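You operate a simulated robot arm through the tools that you are given. There is no shell and no other tool. Be economical: measure what you need, move in short steps, check, and stop when the job is done.

The job below is to be done with a simulated two-armed robot. You get a single attempt, and the scene is never put back.

TASK
Unload the small red arc and cool it on the fan rack.
Fine: vacuum lever off before the lid moves; hold lever off, slide the lid back and leave both so; arc on top of the rack, knob of the fan rack on.

It is judged by the outcome, as a careful person would: the job done as asked, and still so three seconds after it is handed in. It fails if anything else is knocked over, pushed out of place, dropped, spilled or broken. A push-on lid holds only when it is set on centred and level and pressed home; a screw cap is set on level and turned clockwise until tight.

THE ROBOT
Two 7-joint arms with fingered hands on one trunk, on a base that drives. Base frame: it is fixed to the floor where the robot stands at the start and does not move with it; the origin is under the middle of the robot, x ahead of it, y to its left, z up. Units: m, degrees, N and s.
The left shoulder is at the start at [0.06, 0.138, 0.897], the right one opposite. With the tool pointing down near the work surface each hand reaches from about 0.4 to 0.92 m from the robot's upright axis, wherever it stands, measured 20 degrees to its own side. Places, roughly: fan of the fan rack [-1.7, -0.7, 0]; hold lever [0.6, 0.1, 1]; knob of the fan rack [0.5, -0.3, 0.8]; slotted lid [0.7, 0.5, 1]; top of the fan rack [0.8, -0.3, 0.9]; vacuum lever [0.8, 0, 1]. Payload 4 kg a hand.
Tool frame (each hand has its own): the origin (TCP) lies between the finger pads and is the grasp point; the fingertips stand 0.036 m ahead of it; z points along the fingers, y is the line along which they close. Largest opening 0.12 m; the body of the gripper starts 0.042 m behind the TCP. The gripper is a hand of 5 fingers: y runs from the thumb to the fingers, the wrist lies at [-0.015, -0.109, -0.2] in the tool frame.
Orientation is told as [roll, pitch, yaw] about the base's x, y, z axes, in that order, counted from this pose: with the fingers straight down and the wrist toward the robot, the tool's x, y and z point along [0, 1, 0], [1, 0, 0] and [0, 0, -1] of the base frame.

THE INTERFACE
- The arms move only by the tool servo_tool. It takes "left_commands", "right_commands" or both (then of equal length, played together; a hand with none holds still); each is a list of rows, each a list of 2 entries, a list of its own where there are three numbers: the shift along the tool's x, y, z in mm, then the turn, a rotation vector about the tool's x, y, z in degrees. In form: [[[x, y, z], [rx, ry, rz]], ...]. A call has 1 to 20 rows; each row is the pose to reach, as a shift and turn from the pose commanded when the call began, along the tool's axes at that moment. Rows are played at 5 a second. More than 0.05 m and 8.6 degrees between two rows, and nothing of the call is played. A pose out of reach is approached as far as the arm can. The call stops where the force on the tool passes 50 N (or 10 N more than at its start, if that is more) or the arm is blocked; 0.2 s more then pass. In this call time passes only in rows, and 0.2 s behind the last. It gives the time, the measured TCP pose, the force on the tool (base axes), the opening and the grip force at its end, in the units of the frame above (readings bear some noise), with the torque about the TCP (base axes, N m) and any sound that the robot's microphone picked up.
- Cameras (640 x 400 px; columns grow to the right, rows downward): "scene" is now at [0.0462, 0.0073, 1.5398]; the picture's right is [0.14, -0.99, 0.00], its down [-0.64, -0.09, -0.76] and it looks along [0.75, 0.10, -0.65] (base axes); focal length 266 px, centre (320, 200). "left" rides on the left gripper at [-0.069, -0.079, -0.131] in its tool frame; the picture's right is [-0.78, -0.29, 0.55], its down [0.55, -0.73, 0.40] and it looks along [0.29, 0.61, 0.74] (tool axes); focal length 222 px, centre (320, 200). "right" rides on the right gripper at [0.069, -0.079, -0.131] in its tool frame; the picture's right is [-0.79, 0.29, -0.55], its down [-0.55, -0.73, 0.40] and it looks along [-0.29, 0.61, 0.74] (tool axes); focal length 222 px, centre (320, 200). There is no depth. A picture from a camera that has moved, and an enlarged one, comes with that camera's place and axes in the base frame and with its lens. The place of the scene camera against the robot may be out by one fixed shift of up to 0.012 m in any direction.
- grab_frame(camera): a new picture of that camera. It takes no simulated time.
- slide_trunk(by): slides the trunk up (or, below 0, down) by that many m; the arms and the scene camera ride with it, the base frame stays. It gives what a move gives, with no picture.
- base_move(legs): drives the robot by 1 to 6 legs, each [ahead, left, turn to the left] in m, m and degrees, along the robot's own axes; the way and the turn of a leg run together, so that a leg with both is an arc; at most 1.5 m and 180 degrees a leg. The arms and the cameras ride along, it lands a little off, and it stops where it bumps. It gives what a move gives.
- curl_fingers(index, middle, ring, little, thumb_bend, thumb_turn, hand): sets how far each is bent, from 0 (flat) to 1 (curled in); at 0.3 the hand is open as for a grip, at 0.7 the pads meet at the TCP. One left out holds its place. A second passes; each finger stops where it meets its share of the squeeze, and holds until it gets a number again. It is the only way to open and close the hand. It gives what a move gives, with no picture; readings hold the bend of each and the force on index, middle, ring, little, thumb and palm. thumb_turn goes from beside the hand (0) to across from the fingers (1), as for a grip.
- pan_tilt(pan, tilt): turns the head with the scene camera to pan (to the left, within 86 degrees either way) and tilt (down, from -29 to 69), counted from straight ahead of the robot. It gives what a move gives.
- inspect(camera, box): a new picture of the part [left, top, right, bottom] of that camera's present view, enlarged. It takes no simulated time.
- finish_job(): hands the job in; it is judged then, once.

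Work in short steps. Places have to be worked out from the pictures, the camera data and where the tool is seen: move nearer, look again, correct. Check each grasp and each placing, and mend what went wrong. You have 120 turns and 92 pictures in all, those below and enlarged ones among them. Open the grippers and draw the arms clear of the work before you hand the job in, unless the task says otherwise; then end with one line.

The tools are called after "Request:" by a JSON object that holds its "op" and its "data". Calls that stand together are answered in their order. servo_tool: Moves the arms, as the interface text tells. Its arguments: {"type":"object","properties":{"left_commands":{"type":"array","items":{"type":"array"}},"right_commands":{"type":"array","items":{"type":"array"}}},"required":[]} The other tools are called the same way: slide_trunk (by) slides the trunk up or down; curl_fingers (index, middle, ring, little, thumb_bend, thumb_turn, hand) moves the fingers one by one; base_move (legs) drives the base; pan_tilt (pan, tilt) turns the head that bears the scene camera; grab_frame (camera) takes a picture; inspect (camera, box) takes an enlarged picture of a part of a camera's view; finish_job () hands the job in.

At the start:

```text
time: 0.0
left_position: [0.5731, 0.2399, 1.2697]
left_ee_rot: [0.1, 0.0, 0.0]
left_contact_force: [0.2, 0.3, 0.5]
left_torque: [-0.01, 0.02, 0.04]
left_width: 0.12
left_grip_force: 0.1
left_shape: jaw
left_bend: [0.3, 0.3, 0.3, 0.3, 0.3, 0.97]
left_finger forces: [0.0, 0.0, 0.0, 0.0, 0.0, 0.0]
right_position: [0.5463, -0.1359, 1.2012]
right_ee_rot: [0.0, -0.1, 0.1]
right_contact_force: [-1.2, 0.0, -0.6]
right_torque: [-0.02, 0.02, -0.01]
right_width: 0.1198
right_grip_force: 0.1
right_shape: jaw
right_bend: [0.3, 0.3, 0.3, 0.3, 0.3, 0.97]
right_finger forces: [0.0, 0.1, 0.1, 0.1, 0.1, 0.0]
trunk travel left (down, up): [-0.475, 0.115]
robot x, y, heading: [0.0007, 0.0006, 0.2]
head pan, tilt: [7.9, 40.6]
```

scene: 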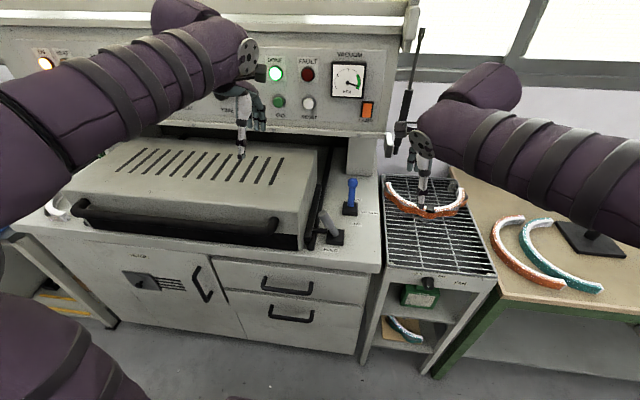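
right: 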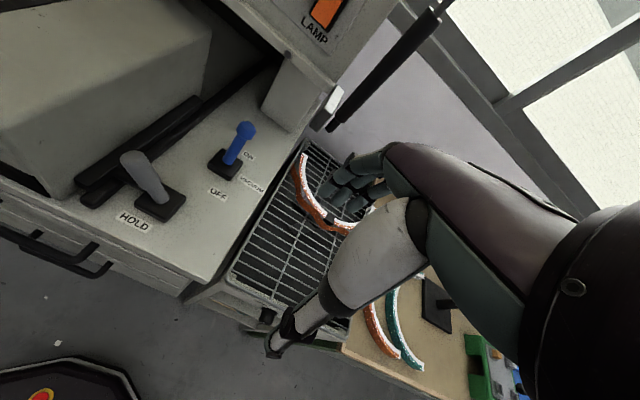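
left: 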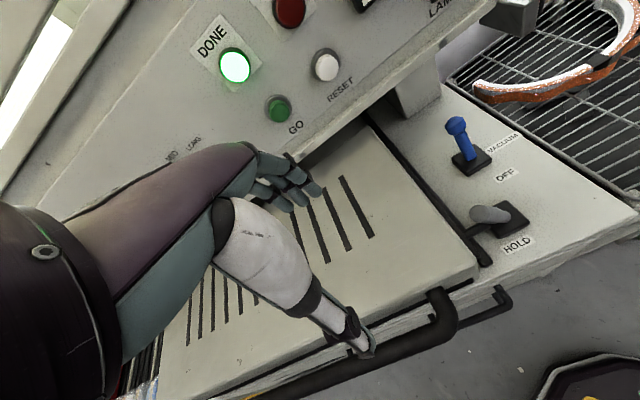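

The machine shows DONE lit, with the levers at its right side. I take enlarged looks at the levers, the rack and the lid.

Request:
{"op": "inspect", "data": {"camera": "scene", "box": [280, 150, 400, 260]}}

Request:
{"op": "inspect", "data": {"camera": "scene", "box": [360, 150, 520, 350]}}

Request:
{"op": "inspect", "data": {"camera": "left", "box": [380, 80, 580, 280]}}

Request:
{"op": "inspect", "data": {"camera": "right", "box": [60, 90, 300, 250]}}

```text
3.64 times, centred on (340, 205) of scene
camera zoom: at [0.0462, 0.0073, 1.5398], right [0.14, -0.99, 0.0], down [-0.64, -0.09, -0.76], along [0.75, 0.1, -0.65], focal length 966 px, centre (247, 182)
```

zoom: 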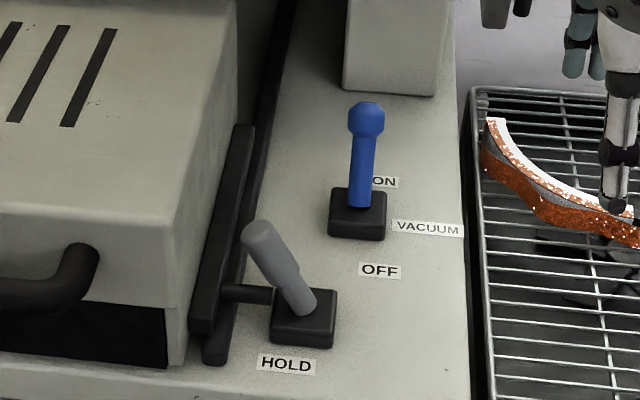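

```text
2.00 times, centred on (440, 250) of scene
camera zoom: at [0.0462, 0.0073, 1.5398], right [0.14, -0.99, 0.0], down [-0.64, -0.09, -0.76], along [0.75, 0.1, -0.65], focal length 531 px, centre (80, 100)
```

zoom: 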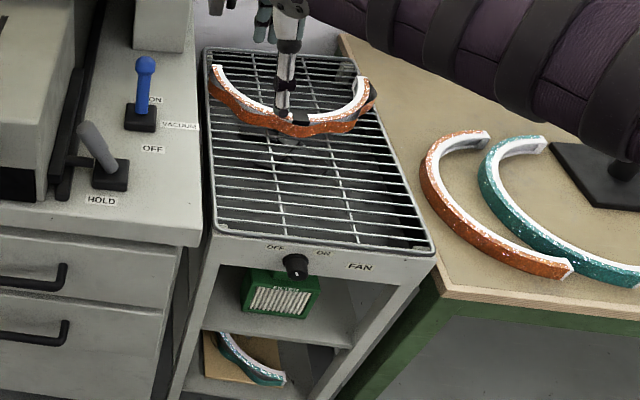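

```text
2.00 times, centred on (480, 180) of left
camera zoom: at [0.4943, 0.1701, 1.4006], right [-0.29, -0.78, -0.55], down [-0.73, 0.55, -0.4], along [0.61, 0.29, -0.74], focal length 444 px, centre (0, 240)
```

zoom: 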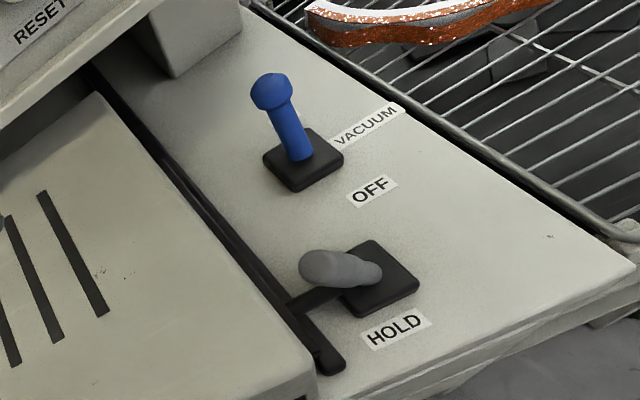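

```text
2.50 times, centred on (180, 170) of right
camera zoom: at [0.4674, -0.0647, 1.3334], right [0.29, -0.79, 0.55], down [-0.73, -0.55, -0.4], along [0.61, -0.29, -0.74], focal length 555 px, centre (670, 275)
```

zoom: 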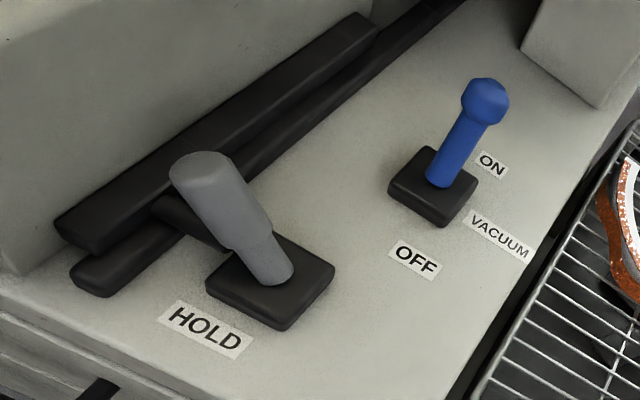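

Triangulated: vacuum lever tip about (0.815, 0.0, 0.963), leaning back (ON); hold lever tip about (0.62, 0.083, 0.98), leaning to the lid. The panel overhangs near x 0.82 above z 1.16, so I bring the right hand in low from the right of the vacuum lever.

Request:
{"op": "servo_tool", "data": {"right_commands": [[[0, 0, 45], [0, 0, 0]], [[0, 20, 90], [0, 0, 0]], [[0, 60, 115], [0, 0, 0]], [[0, 100, 135], [0, 0, 0]], [[0, 145, 155], [0, 0, 0]], [[0, 190, 170], [0, 0, 0]], [[10, 225, 180], [0, 0, 0]], [[20, 250, 190], [0, 0, 0]]]}}

Request:
{"op": "grab_frame", "data": {"camera": "scene"}}

Request:
{"op": "grab_frame", "data": {"camera": "right"}}

```text
time: 1.8
left_position: [0.5733, 0.2364, 1.2694]
left_ee_rot: [0.1, 0.1, -0.1]
left_contact_force: [-0.1, -1.1, -0.2]
left_torque: [-0.01, 0.03, -0.02]
left_width: 0.1196
left_grip_force: 0.1
left_shape: jaw
left_bend: [0.3, 0.3, 0.3, 0.3, 0.3, 0.97]
left_finger forces: [0.0, 0.1, 0.1, 0.1, 0.0, 0.0]
right_position: [0.7961, -0.1211, 1.0107]
right_ee_rot: [0.0, 0.1, -0.3]
right_contact_force: [-4.7, -15.0, -1.9]
right_torque: [1.39, -0.49, 0.14]
right_width: 0.12
right_grip_force: 0.1
right_shape: jaw
right_bend: [0.3, 0.3, 0.3, 0.3, 0.3, 0.97]
right_finger forces: [0.1, 0.1, 0.0, 0.0, 0.1, 15.6]
trunk travel left (down, up): [-0.475, 0.115]
robot x, y, heading: [-0.0036, -0.001, -0.3]
head pan, tilt: [7.9, 40.6]
```

```text
84 pictures are left
camera scene: at [0.0457, 0.0049, 1.5398], right [0.13, -0.99, 0.0], down [-0.64, -0.09, -0.76], along [0.75, 0.1, -0.65], focal length 266 px, centre (320, 200)
```

scene: 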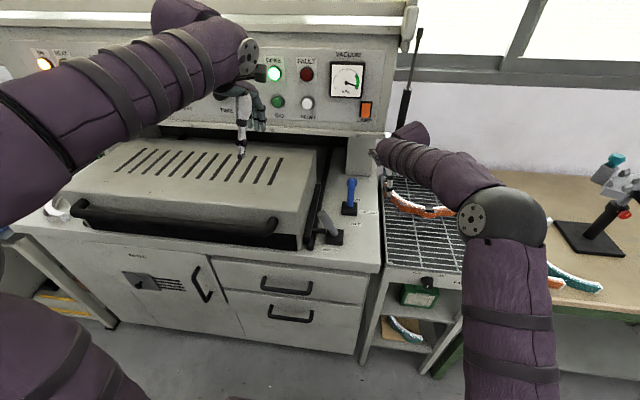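

```text
83 pictures are left
camera right: at [0.7176, -0.0502, 1.143], right [0.29, -0.79, 0.55], down [-0.74, -0.54, -0.4], along [0.61, -0.29, -0.74], focal length 222 px, centre (320, 200)
```

right: 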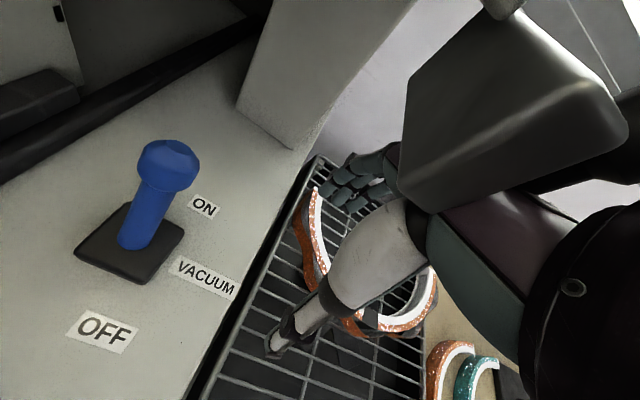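

The hand touches a grey box (lamp by the panel) with about 15 N. I back off the way I came and look at it.

Request:
{"op": "servo_tool", "data": {"right_commands": [[[-20, -20, -5], [0, 0, 0]], [[-30, -60, -5], [0, 0, 0]], [[-30, -100, -5], [0, 0, 0]]]}}

Request:
{"op": "grab_frame", "data": {"camera": "scene"}}

Request:
{"op": "grab_frame", "data": {"camera": "right"}}

Request:
{"op": "inspect", "data": {"camera": "scene", "box": [320, 20, 480, 220]}}

```text
time: 2.6
left_position: [0.5714, 0.2401, 1.2707]
left_ee_rot: [0.0, -0.1, -0.1]
left_contact_force: [0.1, -0.8, 1.0]
left_torque: [0.0, -0.02, 0.0]
left_width: 0.1196
left_grip_force: 0.1
left_shape: jaw
left_bend: [0.3, 0.3, 0.3, 0.3, 0.3, 0.97]
left_finger forces: [0.1, 0.0, 0.0, 0.0, 0.1, 0.0]
right_position: [0.6968, -0.145, 1.0182]
right_ee_rot: [0.1, 0.0, 0.0]
right_contact_force: [-0.6, -0.2, 0.0]
right_torque: [0.03, -0.03, 0.02]
right_width: 0.1199
right_grip_force: 0.0
right_shape: jaw
right_bend: [0.3, 0.3, 0.3, 0.3, 0.3, 0.97]
right_finger forces: [0.0, 0.0, 0.0, 0.1, 0.1, 0.0]
trunk travel left (down, up): [-0.475, 0.115]
robot x, y, heading: [-0.0006, 0.0012, -0.0]
head pan, tilt: [7.9, 40.6]
```

```text
82 pictures are left
camera scene: at [0.0452, 0.0075, 1.5398], right [0.14, -0.99, 0.0], down [-0.64, -0.09, -0.76], along [0.75, 0.1, -0.65], focal length 266 px, centre (320, 200)
```

scene: 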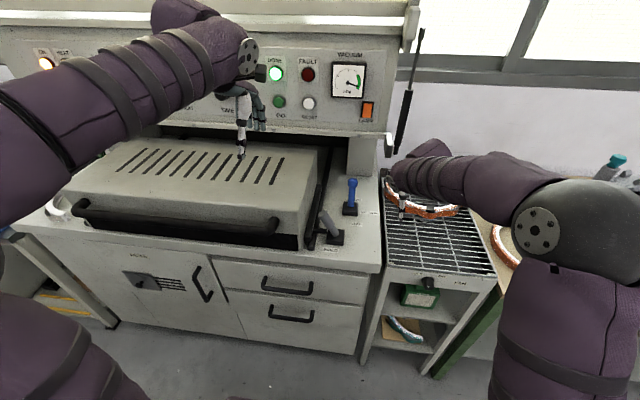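

```text
81 pictures are left
camera right: at [0.6166, -0.0741, 1.149], right [0.29, -0.79, 0.55], down [-0.73, -0.55, -0.4], along [0.61, -0.29, -0.74], focal length 222 px, centre (320, 200)
```

right: 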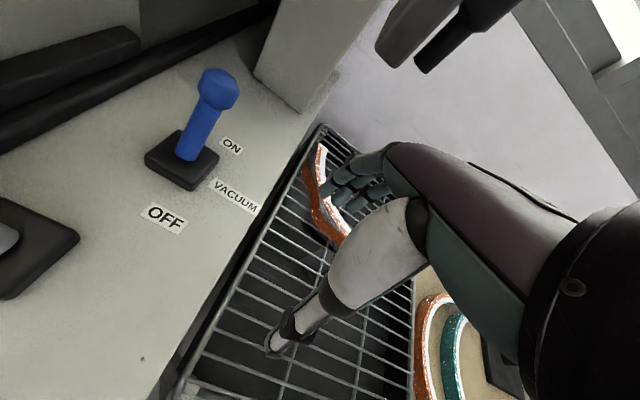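

```text
2.00 times, centred on (400, 120) of scene
camera zoom: at [0.0452, 0.0075, 1.5398], right [0.14, -0.99, 0.0], down [-0.64, -0.09, -0.76], along [0.75, 0.1, -0.65], focal length 531 px, centre (160, 360)
```

zoom: 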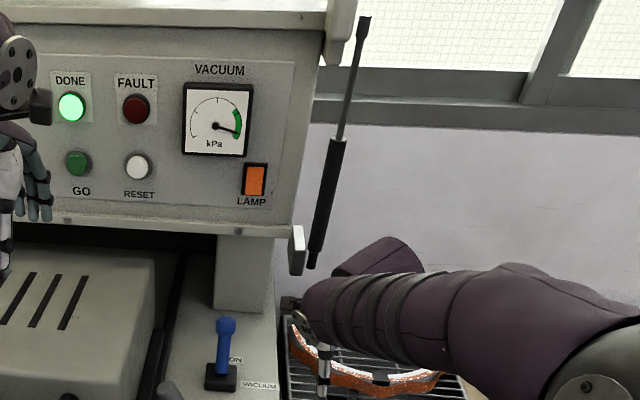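

It is a strut bracket at about (0.82, -0.11, 1.10), part of the machine; nothing moved. I'll reorient the right hand (yaw 90°, so it closes sideways) and go to the levers from the front instead.

Request:
{"op": "servo_tool", "data": {"right_commands": [[[0, -20, -20], [0, 0, -8]], [[0, -50, -40], [0, 0, -16]], [[0, -80, -60], [0, 0, -24]], [[10, -100, -70], [0, 0, -32]], [[20, -110, -70], [0, 0, -40]], [[30, -120, -70], [0, 0, -48]], [[40, -120, -70], [0, 0, -56]], [[50, -120, -70], [0, 0, -64]], [[50, -120, -70], [0, 0, -72]], [[50, -120, -70], [0, 0, -80]], [[50, -120, -70], [0, 0, -88]], [[50, -120, -70], [0, 0, -90]]]}}

Request:
{"op": "grab_frame", "data": {"camera": "scene"}}

```text
time: 5.2
left_position: [0.573, 0.2387, 1.2693]
left_ee_rot: [0.1, 0.0, 0.0]
left_contact_force: [0.3, -0.5, 1.1]
left_torque: [0.02, -0.01, -0.04]
left_width: 0.1197
left_grip_force: 0.0
left_shape: jaw
left_bend: [0.3, 0.3, 0.3, 0.3, 0.3, 0.97]
left_finger forces: [0.1, 0.0, 0.1, 0.0, 0.0, 0.1]
right_position: [0.5754, -0.0951, 1.0877]
right_ee_rot: [-0.1, 0.0, 90.1]
right_contact_force: [-0.1, -0.1, -0.3]
right_torque: [0.02, 0.01, -0.02]
right_width: 0.1198
right_grip_force: 0.1
right_shape: jaw
right_bend: [0.3, 0.3, 0.3, 0.3, 0.3, 0.97]
right_finger forces: [0.1, 0.0, 0.0, 0.0, 0.1, 0.0]
trunk travel left (down, up): [-0.475, 0.115]
robot x, y, heading: [0.0015, -0.0015, 0.2]
head pan, tilt: [7.9, 40.6]
```

```text
79 pictures are left
camera scene: at [0.0462, 0.0073, 1.5398], right [0.14, -0.99, 0.0], down [-0.64, -0.09, -0.76], along [0.75, 0.1, -0.65], focal length 266 px, centre (320, 200)
```

scene: 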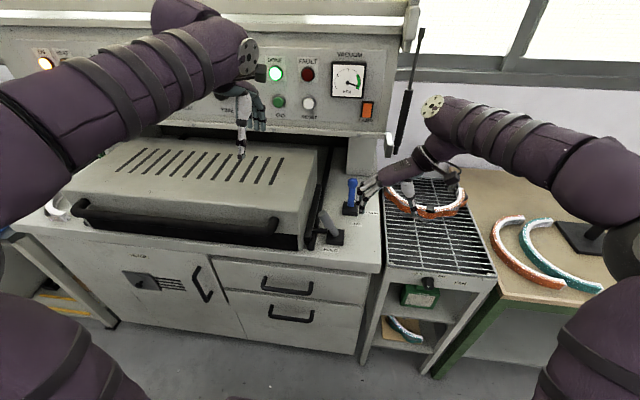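

Yaw reached cleanly. Now I tilt the fingers forward 45°.

Request:
{"op": "servo_tool", "data": {"right_commands": [[[10, 0, 0], [0, -8, 0]], [[20, 0, 0], [0, -16, 0]], [[30, 0, 0], [0, -24, 0]], [[30, 0, 0], [0, -32, 0]], [[30, 0, 0], [0, -40, 0]], [[30, 0, 0], [0, -45, 0]]]}}

Request:
{"op": "grab_frame", "data": {"camera": "scene"}}

Request:
{"op": "grab_frame", "data": {"camera": "right"}}

```text
time: 6.6
left_position: [0.5737, 0.2385, 1.2702]
left_ee_rot: [0.0, -0.1, 0.0]
left_contact_force: [-0.4, 0.7, -0.7]
left_torque: [-0.06, 0.02, -0.02]
left_width: 0.1198
left_grip_force: 0.1
left_shape: jaw
left_bend: [0.3, 0.3, 0.3, 0.3, 0.3, 0.97]
left_finger forces: [0.1, 0.0, 0.0, 0.0, 0.0, 0.1]
right_position: [0.5466, -0.0957, 1.0873]
right_ee_rot: [-45.2, 0.0, 90.0]
right_contact_force: [-0.5, 0.3, 0.1]
right_torque: [-0.01, 0.01, 0.03]
right_width: 0.1195
right_grip_force: 0.0
right_shape: jaw
right_bend: [0.3, 0.3, 0.3, 0.3, 0.3, 0.97]
right_finger forces: [0.0, 0.0, 0.0, 0.0, 0.1, 0.0]
trunk travel left (down, up): [-0.475, 0.115]
robot x, y, heading: [-0.0038, 0.0021, 0.0]
head pan, tilt: [7.9, 40.6]
```

```text
78 pictures are left
camera scene: at [0.0462, 0.0072, 1.5398], right [0.14, -0.99, 0.0], down [-0.64, -0.09, -0.76], along [0.75, 0.1, -0.65], focal length 266 px, centre (320, 200)
```

scene: 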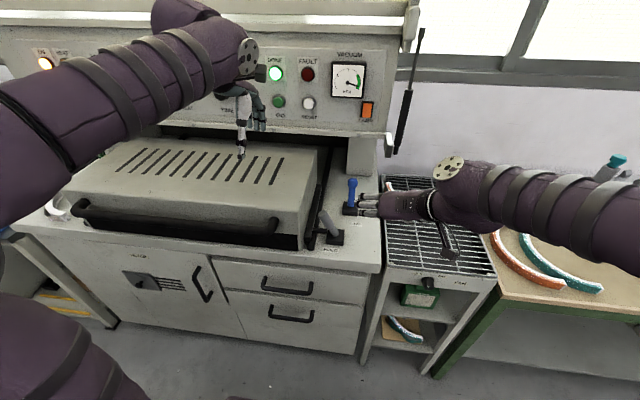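

```text
77 pictures are left
camera right: at [0.4049, -0.1733, 1.1307], right [0.17, 0.29, 0.94], down [0.67, -0.73, 0.11], along [0.72, 0.61, -0.32], focal length 222 px, centre (320, 200)
```

right: 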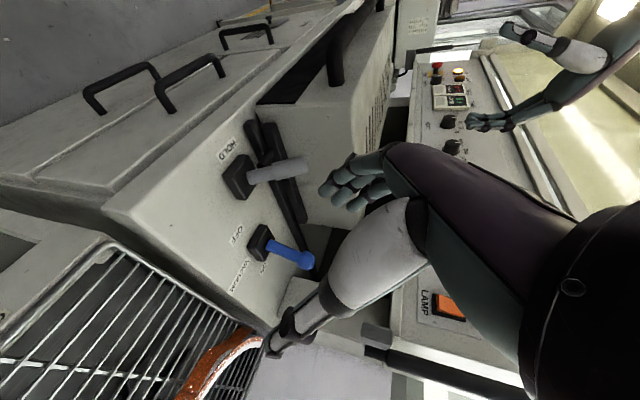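

Now I bring the hand in front of and above the vacuum lever head, jaws straddling it.

Request:
{"op": "servo_tool", "data": {"right_commands": [[[-20, 24, 40], [0, 0, 0]], [[-40, 48, 75], [0, 0, 0]], [[-60, 72, 110], [0, 0, 0]], [[-82, 95, 140], [0, 0, 0]]]}}

Request:
{"op": "grab_frame", "data": {"camera": "right"}}

Request:
{"op": "inspect", "data": {"camera": "scene", "box": [280, 120, 440, 260]}}

```text
refused: row 1 steps farther than a row can; nothing moved
```

```text
76 pictures are left
camera right: at [0.4049, -0.1733, 1.1307], right [0.17, 0.29, 0.94], down [0.67, -0.73, 0.11], along [0.72, 0.61, -0.32], focal length 222 px, centre (320, 200)
```

right: 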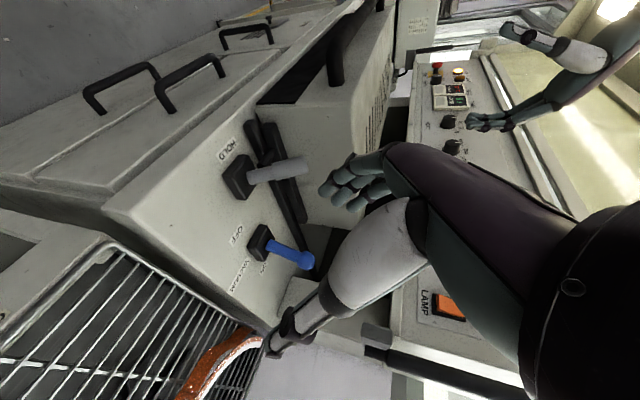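

```text
2.86 times, centred on (360, 190) of scene
camera zoom: at [0.0462, 0.0072, 1.5398], right [0.14, -0.99, 0.0], down [-0.64, -0.09, -0.76], along [0.75, 0.1, -0.65], focal length 759 px, centre (206, 229)
```

zoom: 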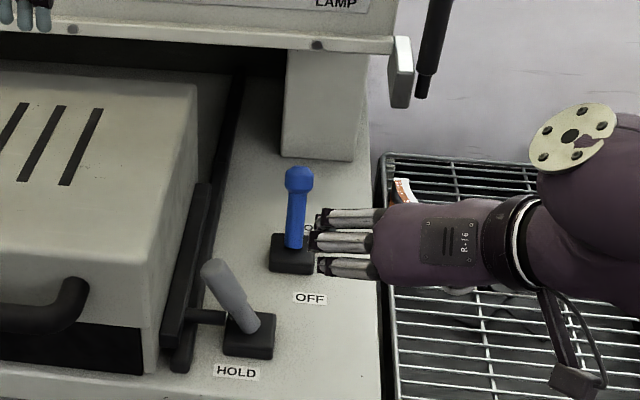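

The first step was slightly too long; repeating with shorter rows.

Request:
{"op": "servo_tool", "data": {"right_commands": [[[-15, 18, 28], [0, 0, 0]], [[-32, 38, 56], [0, 0, 0]], [[-48, 57, 84], [0, 0, 0]], [[-64, 76, 112], [0, 0, 0]], [[-82, 95, 140], [0, 0, 0]]]}}

Request:
{"op": "grab_frame", "data": {"camera": "right"}}

Request:
{"op": "inspect", "data": {"camera": "scene", "box": [280, 120, 440, 260]}}

```text
time: 7.8
left_position: [0.5741, 0.2398, 1.27]
left_ee_rot: [0.0, 0.1, 0.0]
left_contact_force: [-0.2, 0.9, -0.3]
left_torque: [-0.04, 0.02, -0.03]
left_width: 0.1194
left_grip_force: 0.1
left_shape: jaw
left_bend: [0.3, 0.3, 0.3, 0.3, 0.3, 0.97]
left_finger forces: [0.0, 0.0, 0.1, 0.0, 0.0, 0.0]
right_position: [0.7058, 0.0008, 1.0452]
right_ee_rot: [-45.0, 0.1, 90.0]
right_contact_force: [0.7, -0.7, 0.2]
right_torque: [0.0, 0.02, 0.0]
right_width: 0.1199
right_grip_force: 0.0
right_shape: jaw
right_bend: [0.3, 0.3, 0.3, 0.3, 0.3, 0.97]
right_finger forces: [0.1, 0.0, 0.0, 0.1, 0.0, 0.1]
trunk travel left (down, up): [-0.475, 0.115]
robot x, y, heading: [-0.0028, -0.0004, 0.2]
head pan, tilt: [7.9, 40.6]
```

```text
74 pictures are left
camera right: at [0.5632, -0.0776, 1.0893], right [0.17, 0.29, 0.94], down [0.67, -0.73, 0.11], along [0.72, 0.61, -0.32], focal length 222 px, centre (320, 200)
```

right: 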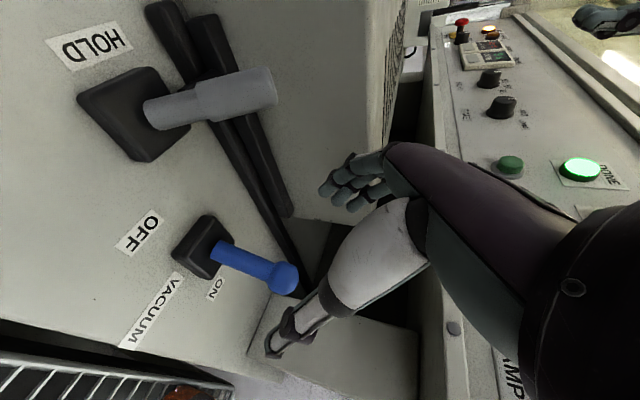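

```text
2.86 times, centred on (360, 190) of scene
camera zoom: at [0.0472, 0.0077, 1.5397], right [0.14, -0.99, 0.0], down [-0.65, -0.09, -0.76], along [0.75, 0.1, -0.65], focal length 759 px, centre (206, 229)
```

zoom: 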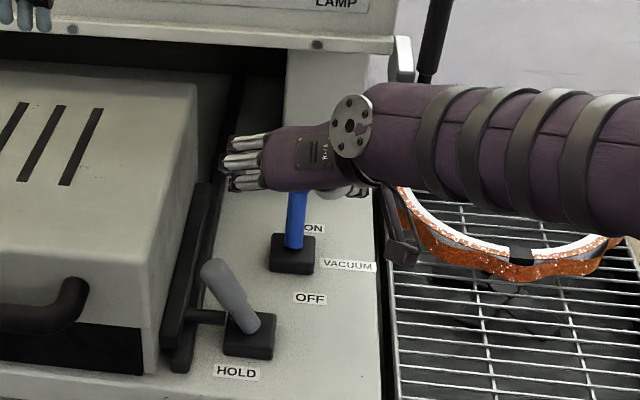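

Lever tip re-measured at (0.815, 0.005, 0.97), between the jaws' line. Advance 115 mm along the tool.

Request:
{"op": "servo_tool", "data": {"right_commands": [[[0, 4, 40], [0, 0, 0]], [[0, 4, 80], [0, 0, 0]], [[0, 4, 115], [0, 0, 0]]]}}

Request:
{"op": "grab_frame", "data": {"camera": "right"}}

```text
time: 8.6
left_position: [0.5757, 0.2398, 1.2692]
left_ee_rot: [0.1, 0.1, 0.0]
left_contact_force: [0.9, 0.4, 0.1]
left_torque: [-0.01, 0.03, 0.01]
left_width: 0.1196
left_grip_force: 0.2
left_shape: jaw
left_bend: [0.3, 0.3, 0.3, 0.3, 0.3, 0.97]
left_finger forces: [0.0, 0.1, 0.0, 0.1, 0.0, 0.0]
right_position: [0.7851, 0.0045, 0.9648]
right_ee_rot: [-44.9, 0.1, 90.0]
right_contact_force: [0.7, -0.1, -0.8]
right_torque: [0.0, -0.01, -0.02]
right_width: 0.1198
right_grip_force: 0.1
right_shape: jaw
right_bend: [0.3, 0.3, 0.3, 0.3, 0.3, 0.97]
right_finger forces: [0.0, 0.0, 0.1, 0.1, 0.0, 0.0]
trunk travel left (down, up): [-0.475, 0.115]
robot x, y, heading: [0.0004, 0.0014, 0.1]
head pan, tilt: [7.9, 40.6]
```

```text
72 pictures are left
camera right: at [0.6438, -0.074, 1.0075], right [0.17, 0.29, 0.94], down [0.67, -0.73, 0.11], along [0.72, 0.61, -0.32], focal length 222 px, centre (320, 200)
```

right: 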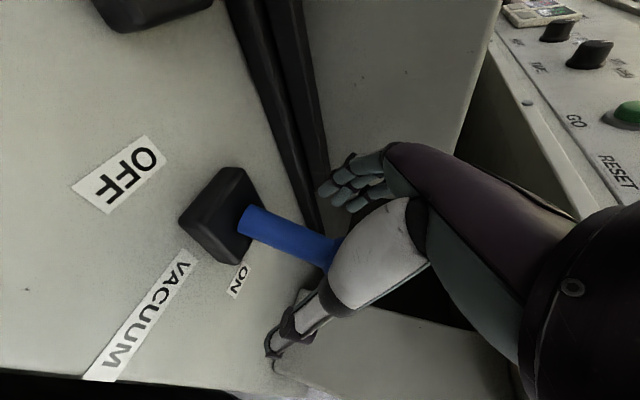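

The lever lies between thumb and fingers. Closing to pinch.

Request:
{"op": "curl_fingers", "data": {"hand": "right", "index": 0.7, "middle": 0.7, "ring": 0.7, "little": 0.7, "thumb_bend": 0.7}}

Request:
{"op": "grab_frame", "data": {"camera": "right"}}

```text
time: 9.6
left_position: [0.5731, 0.2386, 1.2701]
left_ee_rot: [-0.1, 0.1, -0.1]
left_contact_force: [-1.0, 0.2, -0.5]
left_torque: [-0.01, -0.02, -0.01]
left_width: 0.1198
left_grip_force: 0.1
left_shape: jaw
left_bend: [0.3, 0.3, 0.3, 0.3, 0.3, 0.97]
left_finger forces: [0.0, 0.0, 0.0, 0.0, 0.0, 0.0]
right_position: [0.785, 0.0039, 0.9636]
right_ee_rot: [-45.0, 0.0, 90.0]
right_contact_force: [1.2, -5.0, -1.7]
right_torque: [-0.04, -0.04, 0.0]
right_width: 0.0059
right_grip_force: 2.3
right_shape: fingers
right_bend: [0.7, 0.7, 0.7, 0.7, 0.68, 0.97]
right_finger forces: [0.1, 0.0, 0.0, 0.0, 4.8, 0.1]
trunk travel left (down, up): [-0.475, 0.115]
robot x, y, heading: [0.0013, 0.0005, -0.1]
head pan, tilt: [7.9, 40.6]
```

```text
71 pictures are left
camera right: at [0.6431, -0.0745, 1.0078], right [0.17, 0.29, 0.94], down [0.67, -0.74, 0.11], along [0.72, 0.61, -0.32], focal length 222 px, centre (320, 200)
```

right: 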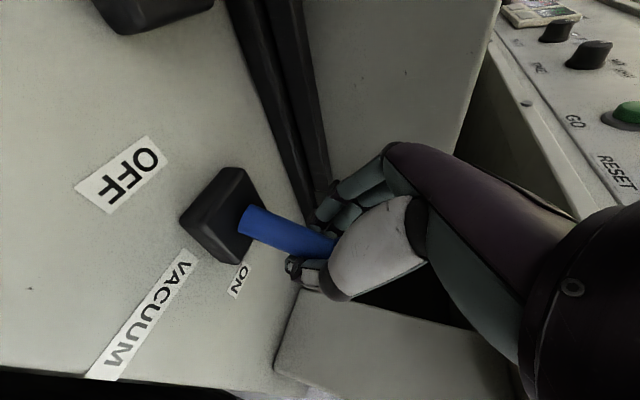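

Thumb is in contact and the fingers have closed past the lever, possibly caging it. Check the gauge and lever by a small pull backward.

Request:
{"op": "servo_tool", "data": {"right_commands": [[[8, 0, -8], [0, 0, 0]], [[16, 0, -16], [0, 0, 0]], [[24, 0, -24], [0, 0, 0]]]}}

Request:
{"op": "grab_frame", "data": {"camera": "right"}}

Request:
{"op": "inspect", "data": {"camera": "scene", "box": [280, 120, 440, 260]}}

```text
time: 10.4
left_position: [0.5735, 0.2384, 1.2698]
left_ee_rot: [0.0, 0.0, 0.1]
left_contact_force: [-0.4, 0.0, -0.6]
left_torque: [0.01, 0.03, -0.02]
left_width: 0.1197
left_grip_force: 0.0
left_shape: jaw
left_bend: [0.3, 0.3, 0.3, 0.3, 0.3, 0.97]
left_finger forces: [0.1, 0.1, 0.0, 0.0, 0.0, 0.0]
right_position: [0.7496, 0.0061, 0.9636]
right_ee_rot: [-44.7, 0.0, 90.0]
right_contact_force: [1.1, -2.3, 1.4]
right_torque: [-0.05, -0.01, -0.03]
right_width: 0.0045
right_grip_force: 0.9
right_shape: fingers
right_bend: [0.7, 0.7, 0.7, 0.7, 0.69, 0.98]
right_finger forces: [0.0, 0.0, 0.0, 0.1, 2.6, 0.0]
trunk travel left (down, up): [-0.475, 0.115]
robot x, y, heading: [0.0012, -0.0022, 0.2]
head pan, tilt: [7.9, 40.6]
```

```text
70 pictures are left
camera right: at [0.6082, -0.0729, 1.0074], right [0.17, 0.29, 0.94], down [0.67, -0.73, 0.1], along [0.72, 0.61, -0.32], focal length 222 px, centre (320, 200)
```

right: 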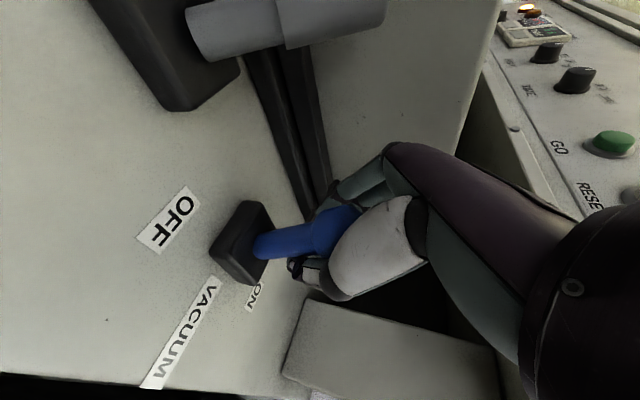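

```text
2.86 times, centred on (360, 190) of scene
camera zoom: at [0.0462, 0.0072, 1.5397], right [0.14, -0.99, 0.0], down [-0.64, -0.09, -0.76], along [0.75, 0.1, -0.65], focal length 759 px, centre (206, 229)
```

zoom: 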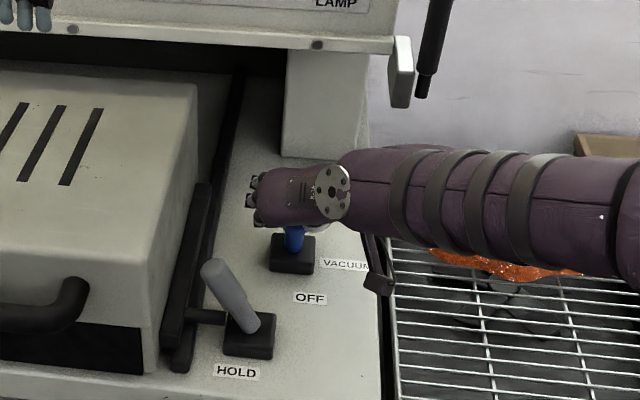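

The lever follows. I keep pulling back at the same height.

Request:
{"op": "servo_tool", "data": {"right_commands": [[[8, 0, -8], [0, 0, 0]], [[16, 0, -16], [0, 0, 0]], [[24, 0, -24], [0, 0, 0]], [[33, 0, -31], [0, 0, 0]], [[42, 0, -38], [0, 0, 0]]]}}

Request:
{"op": "grab_frame", "data": {"camera": "right"}}

Request:
{"op": "inspect", "data": {"camera": "scene", "box": [280, 50, 440, 260]}}

```text
time: 11.6
left_position: [0.5747, 0.2395, 1.2702]
left_ee_rot: [0.0, 0.0, 0.1]
left_contact_force: [-0.2, 0.5, 0.6]
left_torque: [0.02, -0.02, 0.02]
left_width: 0.1197
left_grip_force: 0.2
left_shape: jaw
left_bend: [0.3, 0.3, 0.3, 0.3, 0.3, 0.97]
left_finger forces: [0.0, 0.0, 0.0, 0.0, 0.1, 0.1]
right_position: [0.6949, 0.0061, 0.9638]
right_ee_rot: [-45.1, -0.1, 90.1]
right_contact_force: [3.6, 3.4, 1.2]
right_torque: [-0.02, 0.04, 0.1]
right_width: 0.0018
right_grip_force: 2.8
right_shape: fingers
right_bend: [0.7, 0.7, 0.68, 0.69, 0.7, 0.97]
right_finger forces: [0.0, 0.1, 2.4, 2.7, 0.0, 0.1]
trunk travel left (down, up): [-0.475, 0.115]
robot x, y, heading: [-0.0, 0.0006, 0.0]
head pan, tilt: [7.9, 40.6]
```

```text
68 pictures are left
camera right: at [0.5528, -0.0726, 1.0058], right [0.17, 0.29, 0.94], down [0.67, -0.73, 0.11], along [0.72, 0.61, -0.32], focal length 222 px, centre (320, 200)
```

right: 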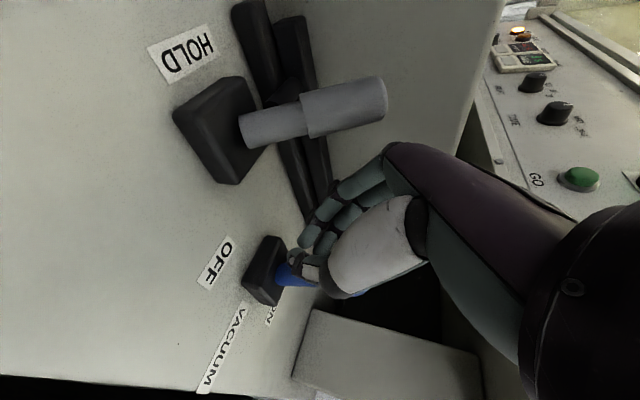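

```text
1.90 times, centred on (360, 155) of scene
camera zoom: at [0.0468, 0.0081, 1.5397], right [0.14, -0.99, 0.0], down [-0.65, -0.09, -0.76], along [0.75, 0.1, -0.65], focal length 506 px, centre (244, 286)
```

zoom: 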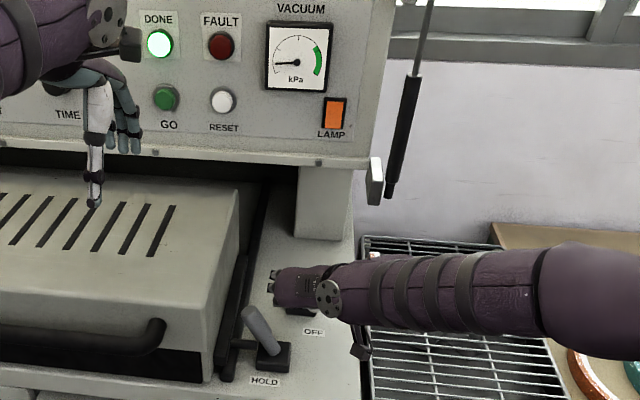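

The gauge fell to zero: vacuum is off. Open the hand and back up and away, keeping clear of the hold lever.

Request:
{"op": "curl_fingers", "data": {"hand": "right", "index": 0.3, "middle": 0.3, "ring": 0.3, "little": 0.3, "thumb_bend": 0.3}}

Request:
{"op": "servo_tool", "data": {"right_commands": [[[-15, -15, -15], [0, 0, 0]], [[-35, -20, -35], [0, 0, 0]], [[-60, -30, -60], [0, 0, 0]], [[-70, -30, -90], [0, 0, 0]]]}}

Request:
{"op": "grab_frame", "data": {"camera": "right"}}

Request:
{"op": "grab_frame", "data": {"camera": "left"}}

```text
time: 12.6
left_position: [0.5732, 0.2393, 1.2698]
left_ee_rot: [0.0, 0.1, 0.0]
left_contact_force: [0.5, 0.5, -0.6]
left_torque: [0.01, 0.02, 0.02]
left_width: 0.1198
left_grip_force: 0.0
left_shape: jaw
left_bend: [0.3, 0.3, 0.3, 0.3, 0.3, 0.97]
left_finger forces: [0.1, 0.0, 0.1, 0.0, 0.0, 0.1]
right_position: [0.6934, 0.0042, 0.9613]
right_ee_rot: [-45.0, 0.1, 90.0]
right_contact_force: [-0.7, 0.2, 0.7]
right_torque: [-0.04, 0.01, 0.0]
right_width: 0.1184
right_grip_force: 0.3
right_shape: fingers
right_bend: [0.3, 0.3, 0.3, 0.3, 0.3, 0.97]
right_finger forces: [0.1, 0.0, 0.0, 0.0, 0.0, 0.0]
trunk travel left (down, up): [-0.475, 0.115]
robot x, y, heading: [-0.001, -0.0009, 0.0]
head pan, tilt: [7.9, 40.6]
```

```text
time: 13.6
left_position: [0.5717, 0.239, 1.2701]
left_ee_rot: [0.0, 0.0, 0.0]
left_contact_force: [-0.7, 1.0, 1.0]
left_torque: [-0.01, 0.01, 0.0]
left_width: 0.1199
left_grip_force: 0.0
left_shape: jaw
left_bend: [0.3, 0.3, 0.3, 0.3, 0.3, 0.97]
left_finger forces: [0.1, 0.0, 0.0, 0.0, 0.0, 0.0]
right_position: [0.6796, -0.0246, 1.0758]
right_ee_rot: [-45.1, 0.0, 90.1]
right_contact_force: [1.0, 0.5, 0.2]
right_torque: [0.01, 0.0, -0.02]
right_width: 0.119
right_grip_force: 0.0
right_shape: fingers
right_bend: [0.3, 0.3, 0.3, 0.3, 0.3, 0.97]
right_finger forces: [0.1, 0.0, 0.0, 0.0, 0.1, 0.0]
trunk travel left (down, up): [-0.475, 0.115]
robot x, y, heading: [-0.002, 0.0019, -0.1]
head pan, tilt: [7.9, 40.6]
```

```text
66 pictures are left
camera right: at [0.5373, -0.103, 1.1191], right [0.17, 0.29, 0.94], down [0.67, -0.73, 0.11], along [0.72, 0.61, -0.32], focal length 222 px, centre (320, 200)
```

right: 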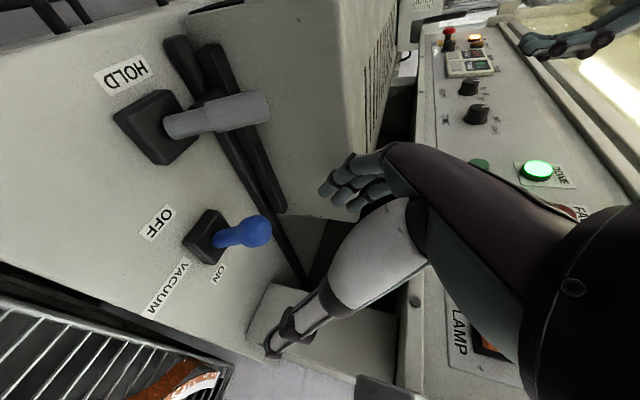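

```text
65 pictures are left
camera left: at [0.4935, 0.1705, 1.4009], right [-0.29, -0.79, -0.55], down [-0.73, 0.55, -0.4], along [0.61, 0.29, -0.74], focal length 222 px, centre (320, 200)
```

left: 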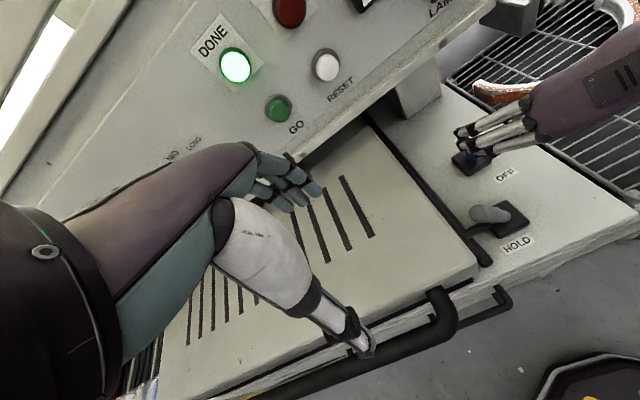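

Vacuum lever leans to OFF now. For the hold lever I narrow the jaw so the fingers fit between lever and lid, and move above it.

Request:
{"op": "curl_fingers", "data": {"hand": "right", "index": 0.48, "middle": 0.48, "ring": 0.48, "little": 0.48, "thumb_bend": 0.45}}

Request:
{"op": "servo_tool", "data": {"right_commands": [[[10, 10, -40], [0, 0, 0]], [[30, 30, -70], [0, 0, 0]], [[60, 60, -70], [0, 0, 0]], [[90, 85, -65], [0, 0, 0]], [[118, 103, -52], [0, 0, 0]]]}}

Request:
{"op": "grab_frame", "data": {"camera": "right"}}

Request:
{"op": "inspect", "data": {"camera": "left", "box": [380, 100, 580, 300]}}

Request:
{"op": "inspect", "data": {"camera": "scene", "box": [260, 150, 400, 270]}}

```text
time: 14.6
left_position: [0.5742, 0.2398, 1.2693]
left_ee_rot: [0.0, 0.0, 0.0]
left_contact_force: [0.1, 0.1, -0.5]
left_torque: [0.0, 0.0, -0.03]
left_width: 0.1198
left_grip_force: 0.2
left_shape: jaw
left_bend: [0.3, 0.3, 0.3, 0.3, 0.3, 0.97]
left_finger forces: [0.0, 0.0, 0.0, 0.1, 0.1, 0.0]
right_position: [0.68, -0.0249, 1.0755]
right_ee_rot: [-45.0, 0.0, 89.9]
right_contact_force: [0.4, 0.1, 0.3]
right_torque: [-0.02, 0.0, 0.04]
right_width: 0.071
right_grip_force: 0.1
right_shape: fingers
right_bend: [0.48, 0.48, 0.48, 0.48, 0.45, 0.97]
right_finger forces: [0.0, 0.0, 0.0, 0.0, 0.0, 0.0]
trunk travel left (down, up): [-0.475, 0.115]
robot x, y, heading: [0.0004, 0.0023, -0.2]
head pan, tilt: [7.9, 40.6]
```

```text
time: 15.8
left_position: [0.5741, 0.2329, 1.2708]
left_ee_rot: [0.2, 0.0, 0.0]
left_contact_force: [0.4, -0.5, -0.1]
left_torque: [0.01, 0.01, -0.02]
left_width: 0.1196
left_grip_force: 0.1
left_shape: jaw
left_bend: [0.3, 0.3, 0.3, 0.3, 0.3, 0.97]
left_finger forces: [0.0, 0.0, 0.1, 0.1, 0.0, 0.0]
right_position: [0.5617, 0.069, 1.0304]
right_ee_rot: [-45.0, -0.3, 89.5]
right_contact_force: [-0.6, -21.9, 8.8]
right_torque: [0.98, -0.04, 0.06]
right_width: 0.0707
right_grip_force: 11.0
right_shape: fingers
right_bend: [0.48, 0.58, 0.48, 0.48, 0.45, 0.97]
right_finger forces: [0.0, 21.6, 0.1, 0.0, 0.1, 0.0]
trunk travel left (down, up): [-0.475, 0.115]
robot x, y, heading: [-0.001, 0.0003, -0.2]
head pan, tilt: [7.9, 40.6]
```

```text
64 pictures are left
camera right: at [0.4199, -0.0072, 1.0739], right [0.17, 0.28, 0.94], down [0.66, -0.74, 0.1], along [0.73, 0.61, -0.32], focal length 222 px, centre (320, 200)
```

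right: 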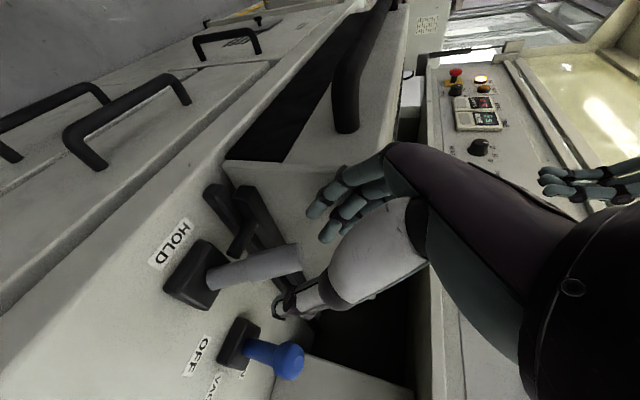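

```text
2.00 times, centred on (480, 200) of left
camera zoom: at [0.4951, 0.1644, 1.4011], right [-0.29, -0.78, -0.55], down [-0.73, 0.55, -0.4], along [0.61, 0.29, -0.74], focal length 444 px, centre (0, 200)
```

zoom: 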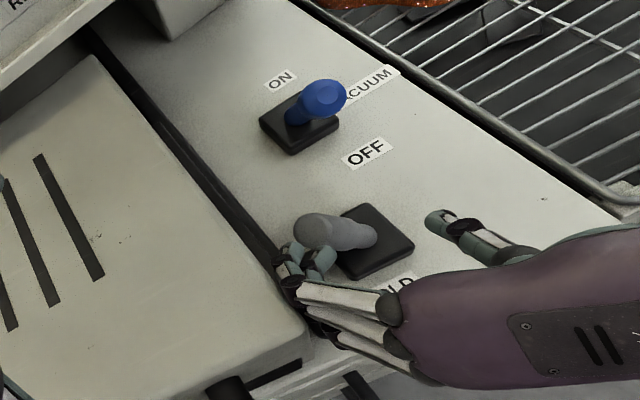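

```text
3.33 times, centred on (330, 210) of scene
camera zoom: at [0.0467, 0.0023, 1.54], right [0.13, -0.99, 0.0], down [-0.65, -0.09, -0.76], along [0.75, 0.1, -0.65], focal length 886 px, centre (287, 167)
```

zoom: 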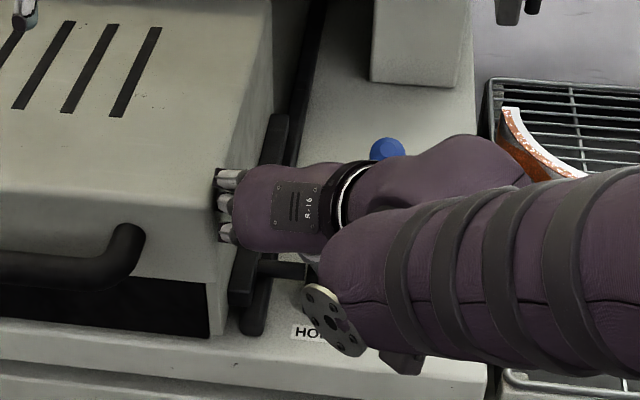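

The finger knuckles pressed the lid's side (about 20 N); I back off right away, then tilt the hand so the fingertips lead to the left and the knuckles clear the lid.

Request:
{"op": "servo_tool", "data": {"right_commands": [[[0, -20, -10], [0, 0, 0]], [[0, -30, -25], [-7, 0, 0]], [[0, -30, -25], [-14, 0, 0]], [[0, -30, -25], [-22, 0, 0]]]}}

Request:
{"op": "inspect", "data": {"camera": "left", "box": [380, 100, 580, 300]}}

Request:
{"op": "grab_frame", "data": {"camera": "right"}}

```text
time: 16.8
left_position: [0.5729, 0.2409, 1.2698]
left_ee_rot: [0.0, 0.0, 0.1]
left_contact_force: [0.5, 0.2, 1.1]
left_torque: [0.01, -0.02, 0.0]
left_width: 0.1196
left_grip_force: 0.1
left_shape: jaw
left_bend: [0.3, 0.3, 0.3, 0.3, 0.3, 0.97]
left_finger forces: [0.0, 0.0, 0.0, 0.1, 0.0, 0.0]
right_position: [0.5411, 0.0478, 1.0472]
right_ee_rot: [-47.1, -15.5, 106.1]
right_contact_force: [-0.8, 0.4, 0.8]
right_torque: [0.0, 0.02, 0.02]
right_width: 0.0703
right_grip_force: 0.0
right_shape: fingers
right_bend: [0.48, 0.48, 0.48, 0.48, 0.45, 0.97]
right_finger forces: [0.0, 0.0, 0.0, 0.0, 0.0, 0.1]
trunk travel left (down, up): [-0.475, 0.115]
robot x, y, heading: [-0.001, -0.0008, 0.1]
head pan, tilt: [7.9, 40.6]
```

```text
2.00 times, centred on (480, 200) of left
camera zoom: at [0.4942, 0.1706, 1.4007], right [-0.29, -0.79, -0.55], down [-0.73, 0.55, -0.4], along [0.61, 0.29, -0.74], focal length 444 px, centre (0, 200)
```

zoom: 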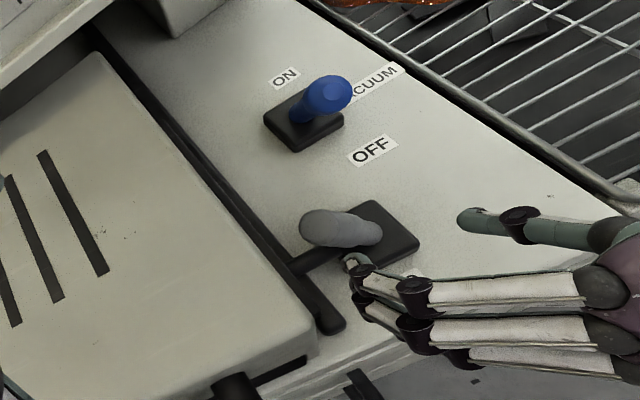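

```text
60 pictures are left
camera right: at [0.4279, -0.0738, 1.0626], right [0.12, 0.06, 0.99], down [0.85, -0.53, -0.07], along [0.52, 0.85, -0.12], focal length 222 px, centre (320, 200)
```

right: 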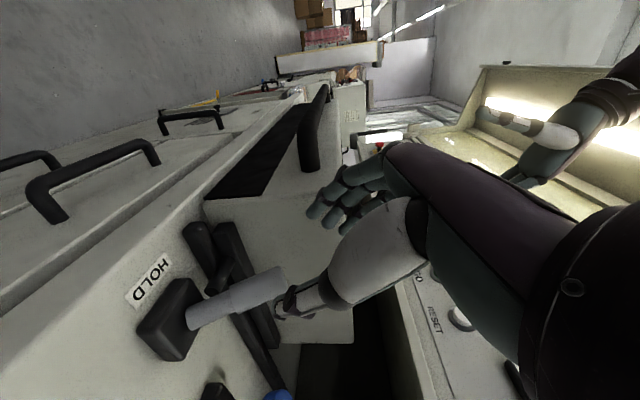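

Now step in: fingertips to pass left of the lever tip to about (0.62, 0.108, 0.965).

Request:
{"op": "servo_tool", "data": {"right_commands": [[[0, 13, 5], [0, 0, 0]], [[1, 0, 35], [0, 0, 0]], [[1, -8, 60], [0, 0, 0]], [[2, -15, 76], [0, 0, 0]]]}}

Request:
{"op": "inspect", "data": {"camera": "left", "box": [380, 100, 580, 300]}}

Request:
{"op": "grab_frame", "data": {"camera": "right"}}

```text
time: 17.8
left_position: [0.574, 0.2385, 1.2693]
left_ee_rot: [0.0, 0.0, 0.1]
left_contact_force: [-0.5, 0.4, -0.9]
left_torque: [-0.02, -0.01, -0.01]
left_width: 0.1197
left_grip_force: 0.1
left_shape: jaw
left_bend: [0.3, 0.3, 0.3, 0.3, 0.3, 0.97]
left_finger forces: [0.1, 0.0, 0.1, 0.0, 0.0, 0.0]
right_position: [0.5957, 0.0616, 0.9904]
right_ee_rot: [-47.0, -15.4, 105.9]
right_contact_force: [0.6, -0.9, -0.5]
right_torque: [-0.03, -0.01, -0.01]
right_width: 0.0704
right_grip_force: 0.2
right_shape: fingers
right_bend: [0.48, 0.48, 0.48, 0.48, 0.45, 0.97]
right_finger forces: [0.0, 0.0, 0.0, 0.1, 0.1, 0.0]
trunk travel left (down, up): [-0.475, 0.115]
robot x, y, heading: [0.0016, -0.0025, 0.2]
head pan, tilt: [7.9, 40.6]
```

```text
2.00 times, centred on (480, 200) of left
camera zoom: at [0.4947, 0.17, 1.4005], right [-0.29, -0.78, -0.55], down [-0.73, 0.55, -0.4], along [0.61, 0.29, -0.74], focal length 444 px, centre (0, 200)
```

zoom: 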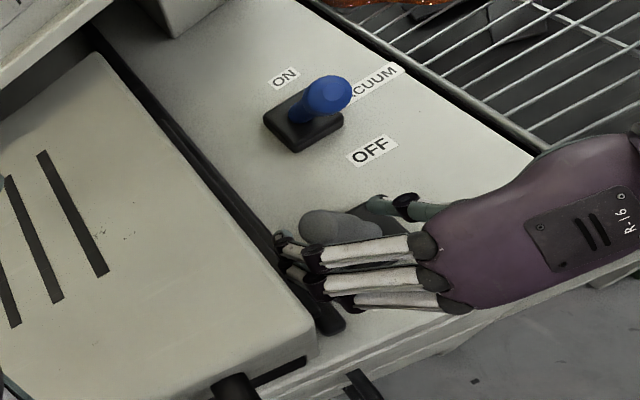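

```text
58 pictures are left
camera right: at [0.4813, -0.0597, 1.0065], right [0.12, 0.06, 0.99], down [0.84, -0.53, -0.07], along [0.52, 0.84, -0.12], focal length 222 px, centre (320, 200)
```

right: 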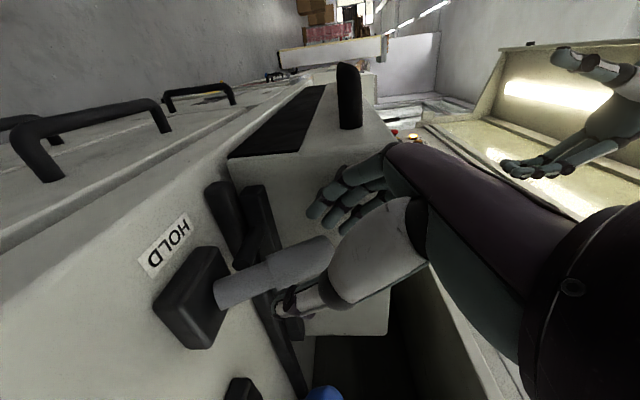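

The fingertips are left of the lever, thumb right of it. A bit further in, then pinch.

Request:
{"op": "servo_tool", "data": {"right_commands": [[[-3, -3, 12], [0, 0, 0]], [[-6, -4, 20], [0, 0, 0]]]}}

Request:
{"op": "curl_fingers", "data": {"hand": "right", "index": 0.7, "middle": 0.7, "ring": 0.7, "little": 0.7, "thumb_bend": 0.7}}

Request:
{"op": "inspect", "data": {"camera": "left", "box": [380, 100, 580, 300]}}

```text
time: 18.4
left_position: [0.5739, 0.2398, 1.27]
left_ee_rot: [0.0, 0.0, 0.1]
left_contact_force: [0.5, 0.0, 0.5]
left_torque: [-0.03, 0.0, 0.03]
left_width: 0.12
left_grip_force: 0.0
left_shape: jaw
left_bend: [0.3, 0.3, 0.3, 0.3, 0.3, 0.97]
left_finger forces: [0.0, 0.0, 0.1, 0.0, 0.0, 0.1]
right_position: [0.6129, 0.0662, 0.9815]
right_ee_rot: [-47.2, -15.5, 106.1]
right_contact_force: [-0.2, -0.6, -0.9]
right_torque: [0.02, -0.02, 0.02]
right_width: 0.0706
right_grip_force: 0.1
right_shape: fingers
right_bend: [0.48, 0.48, 0.48, 0.48, 0.45, 0.97]
right_finger forces: [0.1, 0.0, 0.1, 0.0, 0.1, 0.0]
trunk travel left (down, up): [-0.475, 0.115]
robot x, y, heading: [0.0025, 0.0004, 0.1]
head pan, tilt: [7.9, 40.6]
```

```text
time: 19.4
left_position: [0.5752, 0.2393, 1.2682]
left_ee_rot: [0.0, 0.1, 0.0]
left_contact_force: [-0.4, 0.1, -0.3]
left_torque: [0.02, 0.0, -0.02]
left_width: 0.1198
left_grip_force: 0.0
left_shape: jaw
left_bend: [0.3, 0.3, 0.3, 0.3, 0.3, 0.97]
left_finger forces: [0.0, 0.0, 0.0, 0.1, 0.0, 0.1]
right_position: [0.6135, 0.065, 0.9807]
right_ee_rot: [-47.1, -15.4, 105.8]
right_contact_force: [8.6, -2.2, -2.3]
right_torque: [-0.32, -0.17, -0.03]
right_width: 0.0282
right_grip_force: 11.0
right_shape: fingers
right_bend: [0.66, 0.66, 0.7, 0.7, 0.61, 0.98]
right_finger forces: [4.1, 4.8, 0.0, 0.1, 12.1, 0.0]
trunk travel left (down, up): [-0.475, 0.115]
robot x, y, heading: [0.0039, -0.0007, 0.1]
head pan, tilt: [7.9, 40.6]
```

```text
2.00 times, centred on (480, 200) of left
camera zoom: at [0.4955, 0.1699, 1.4002], right [-0.29, -0.78, -0.55], down [-0.74, 0.55, -0.4], along [0.61, 0.29, -0.74], focal length 444 px, centre (0, 200)
```

zoom: 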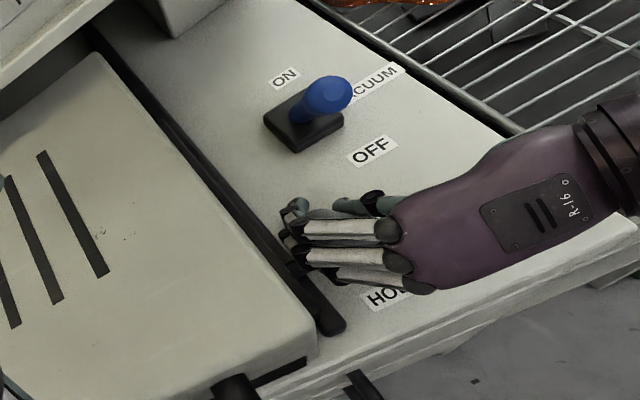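

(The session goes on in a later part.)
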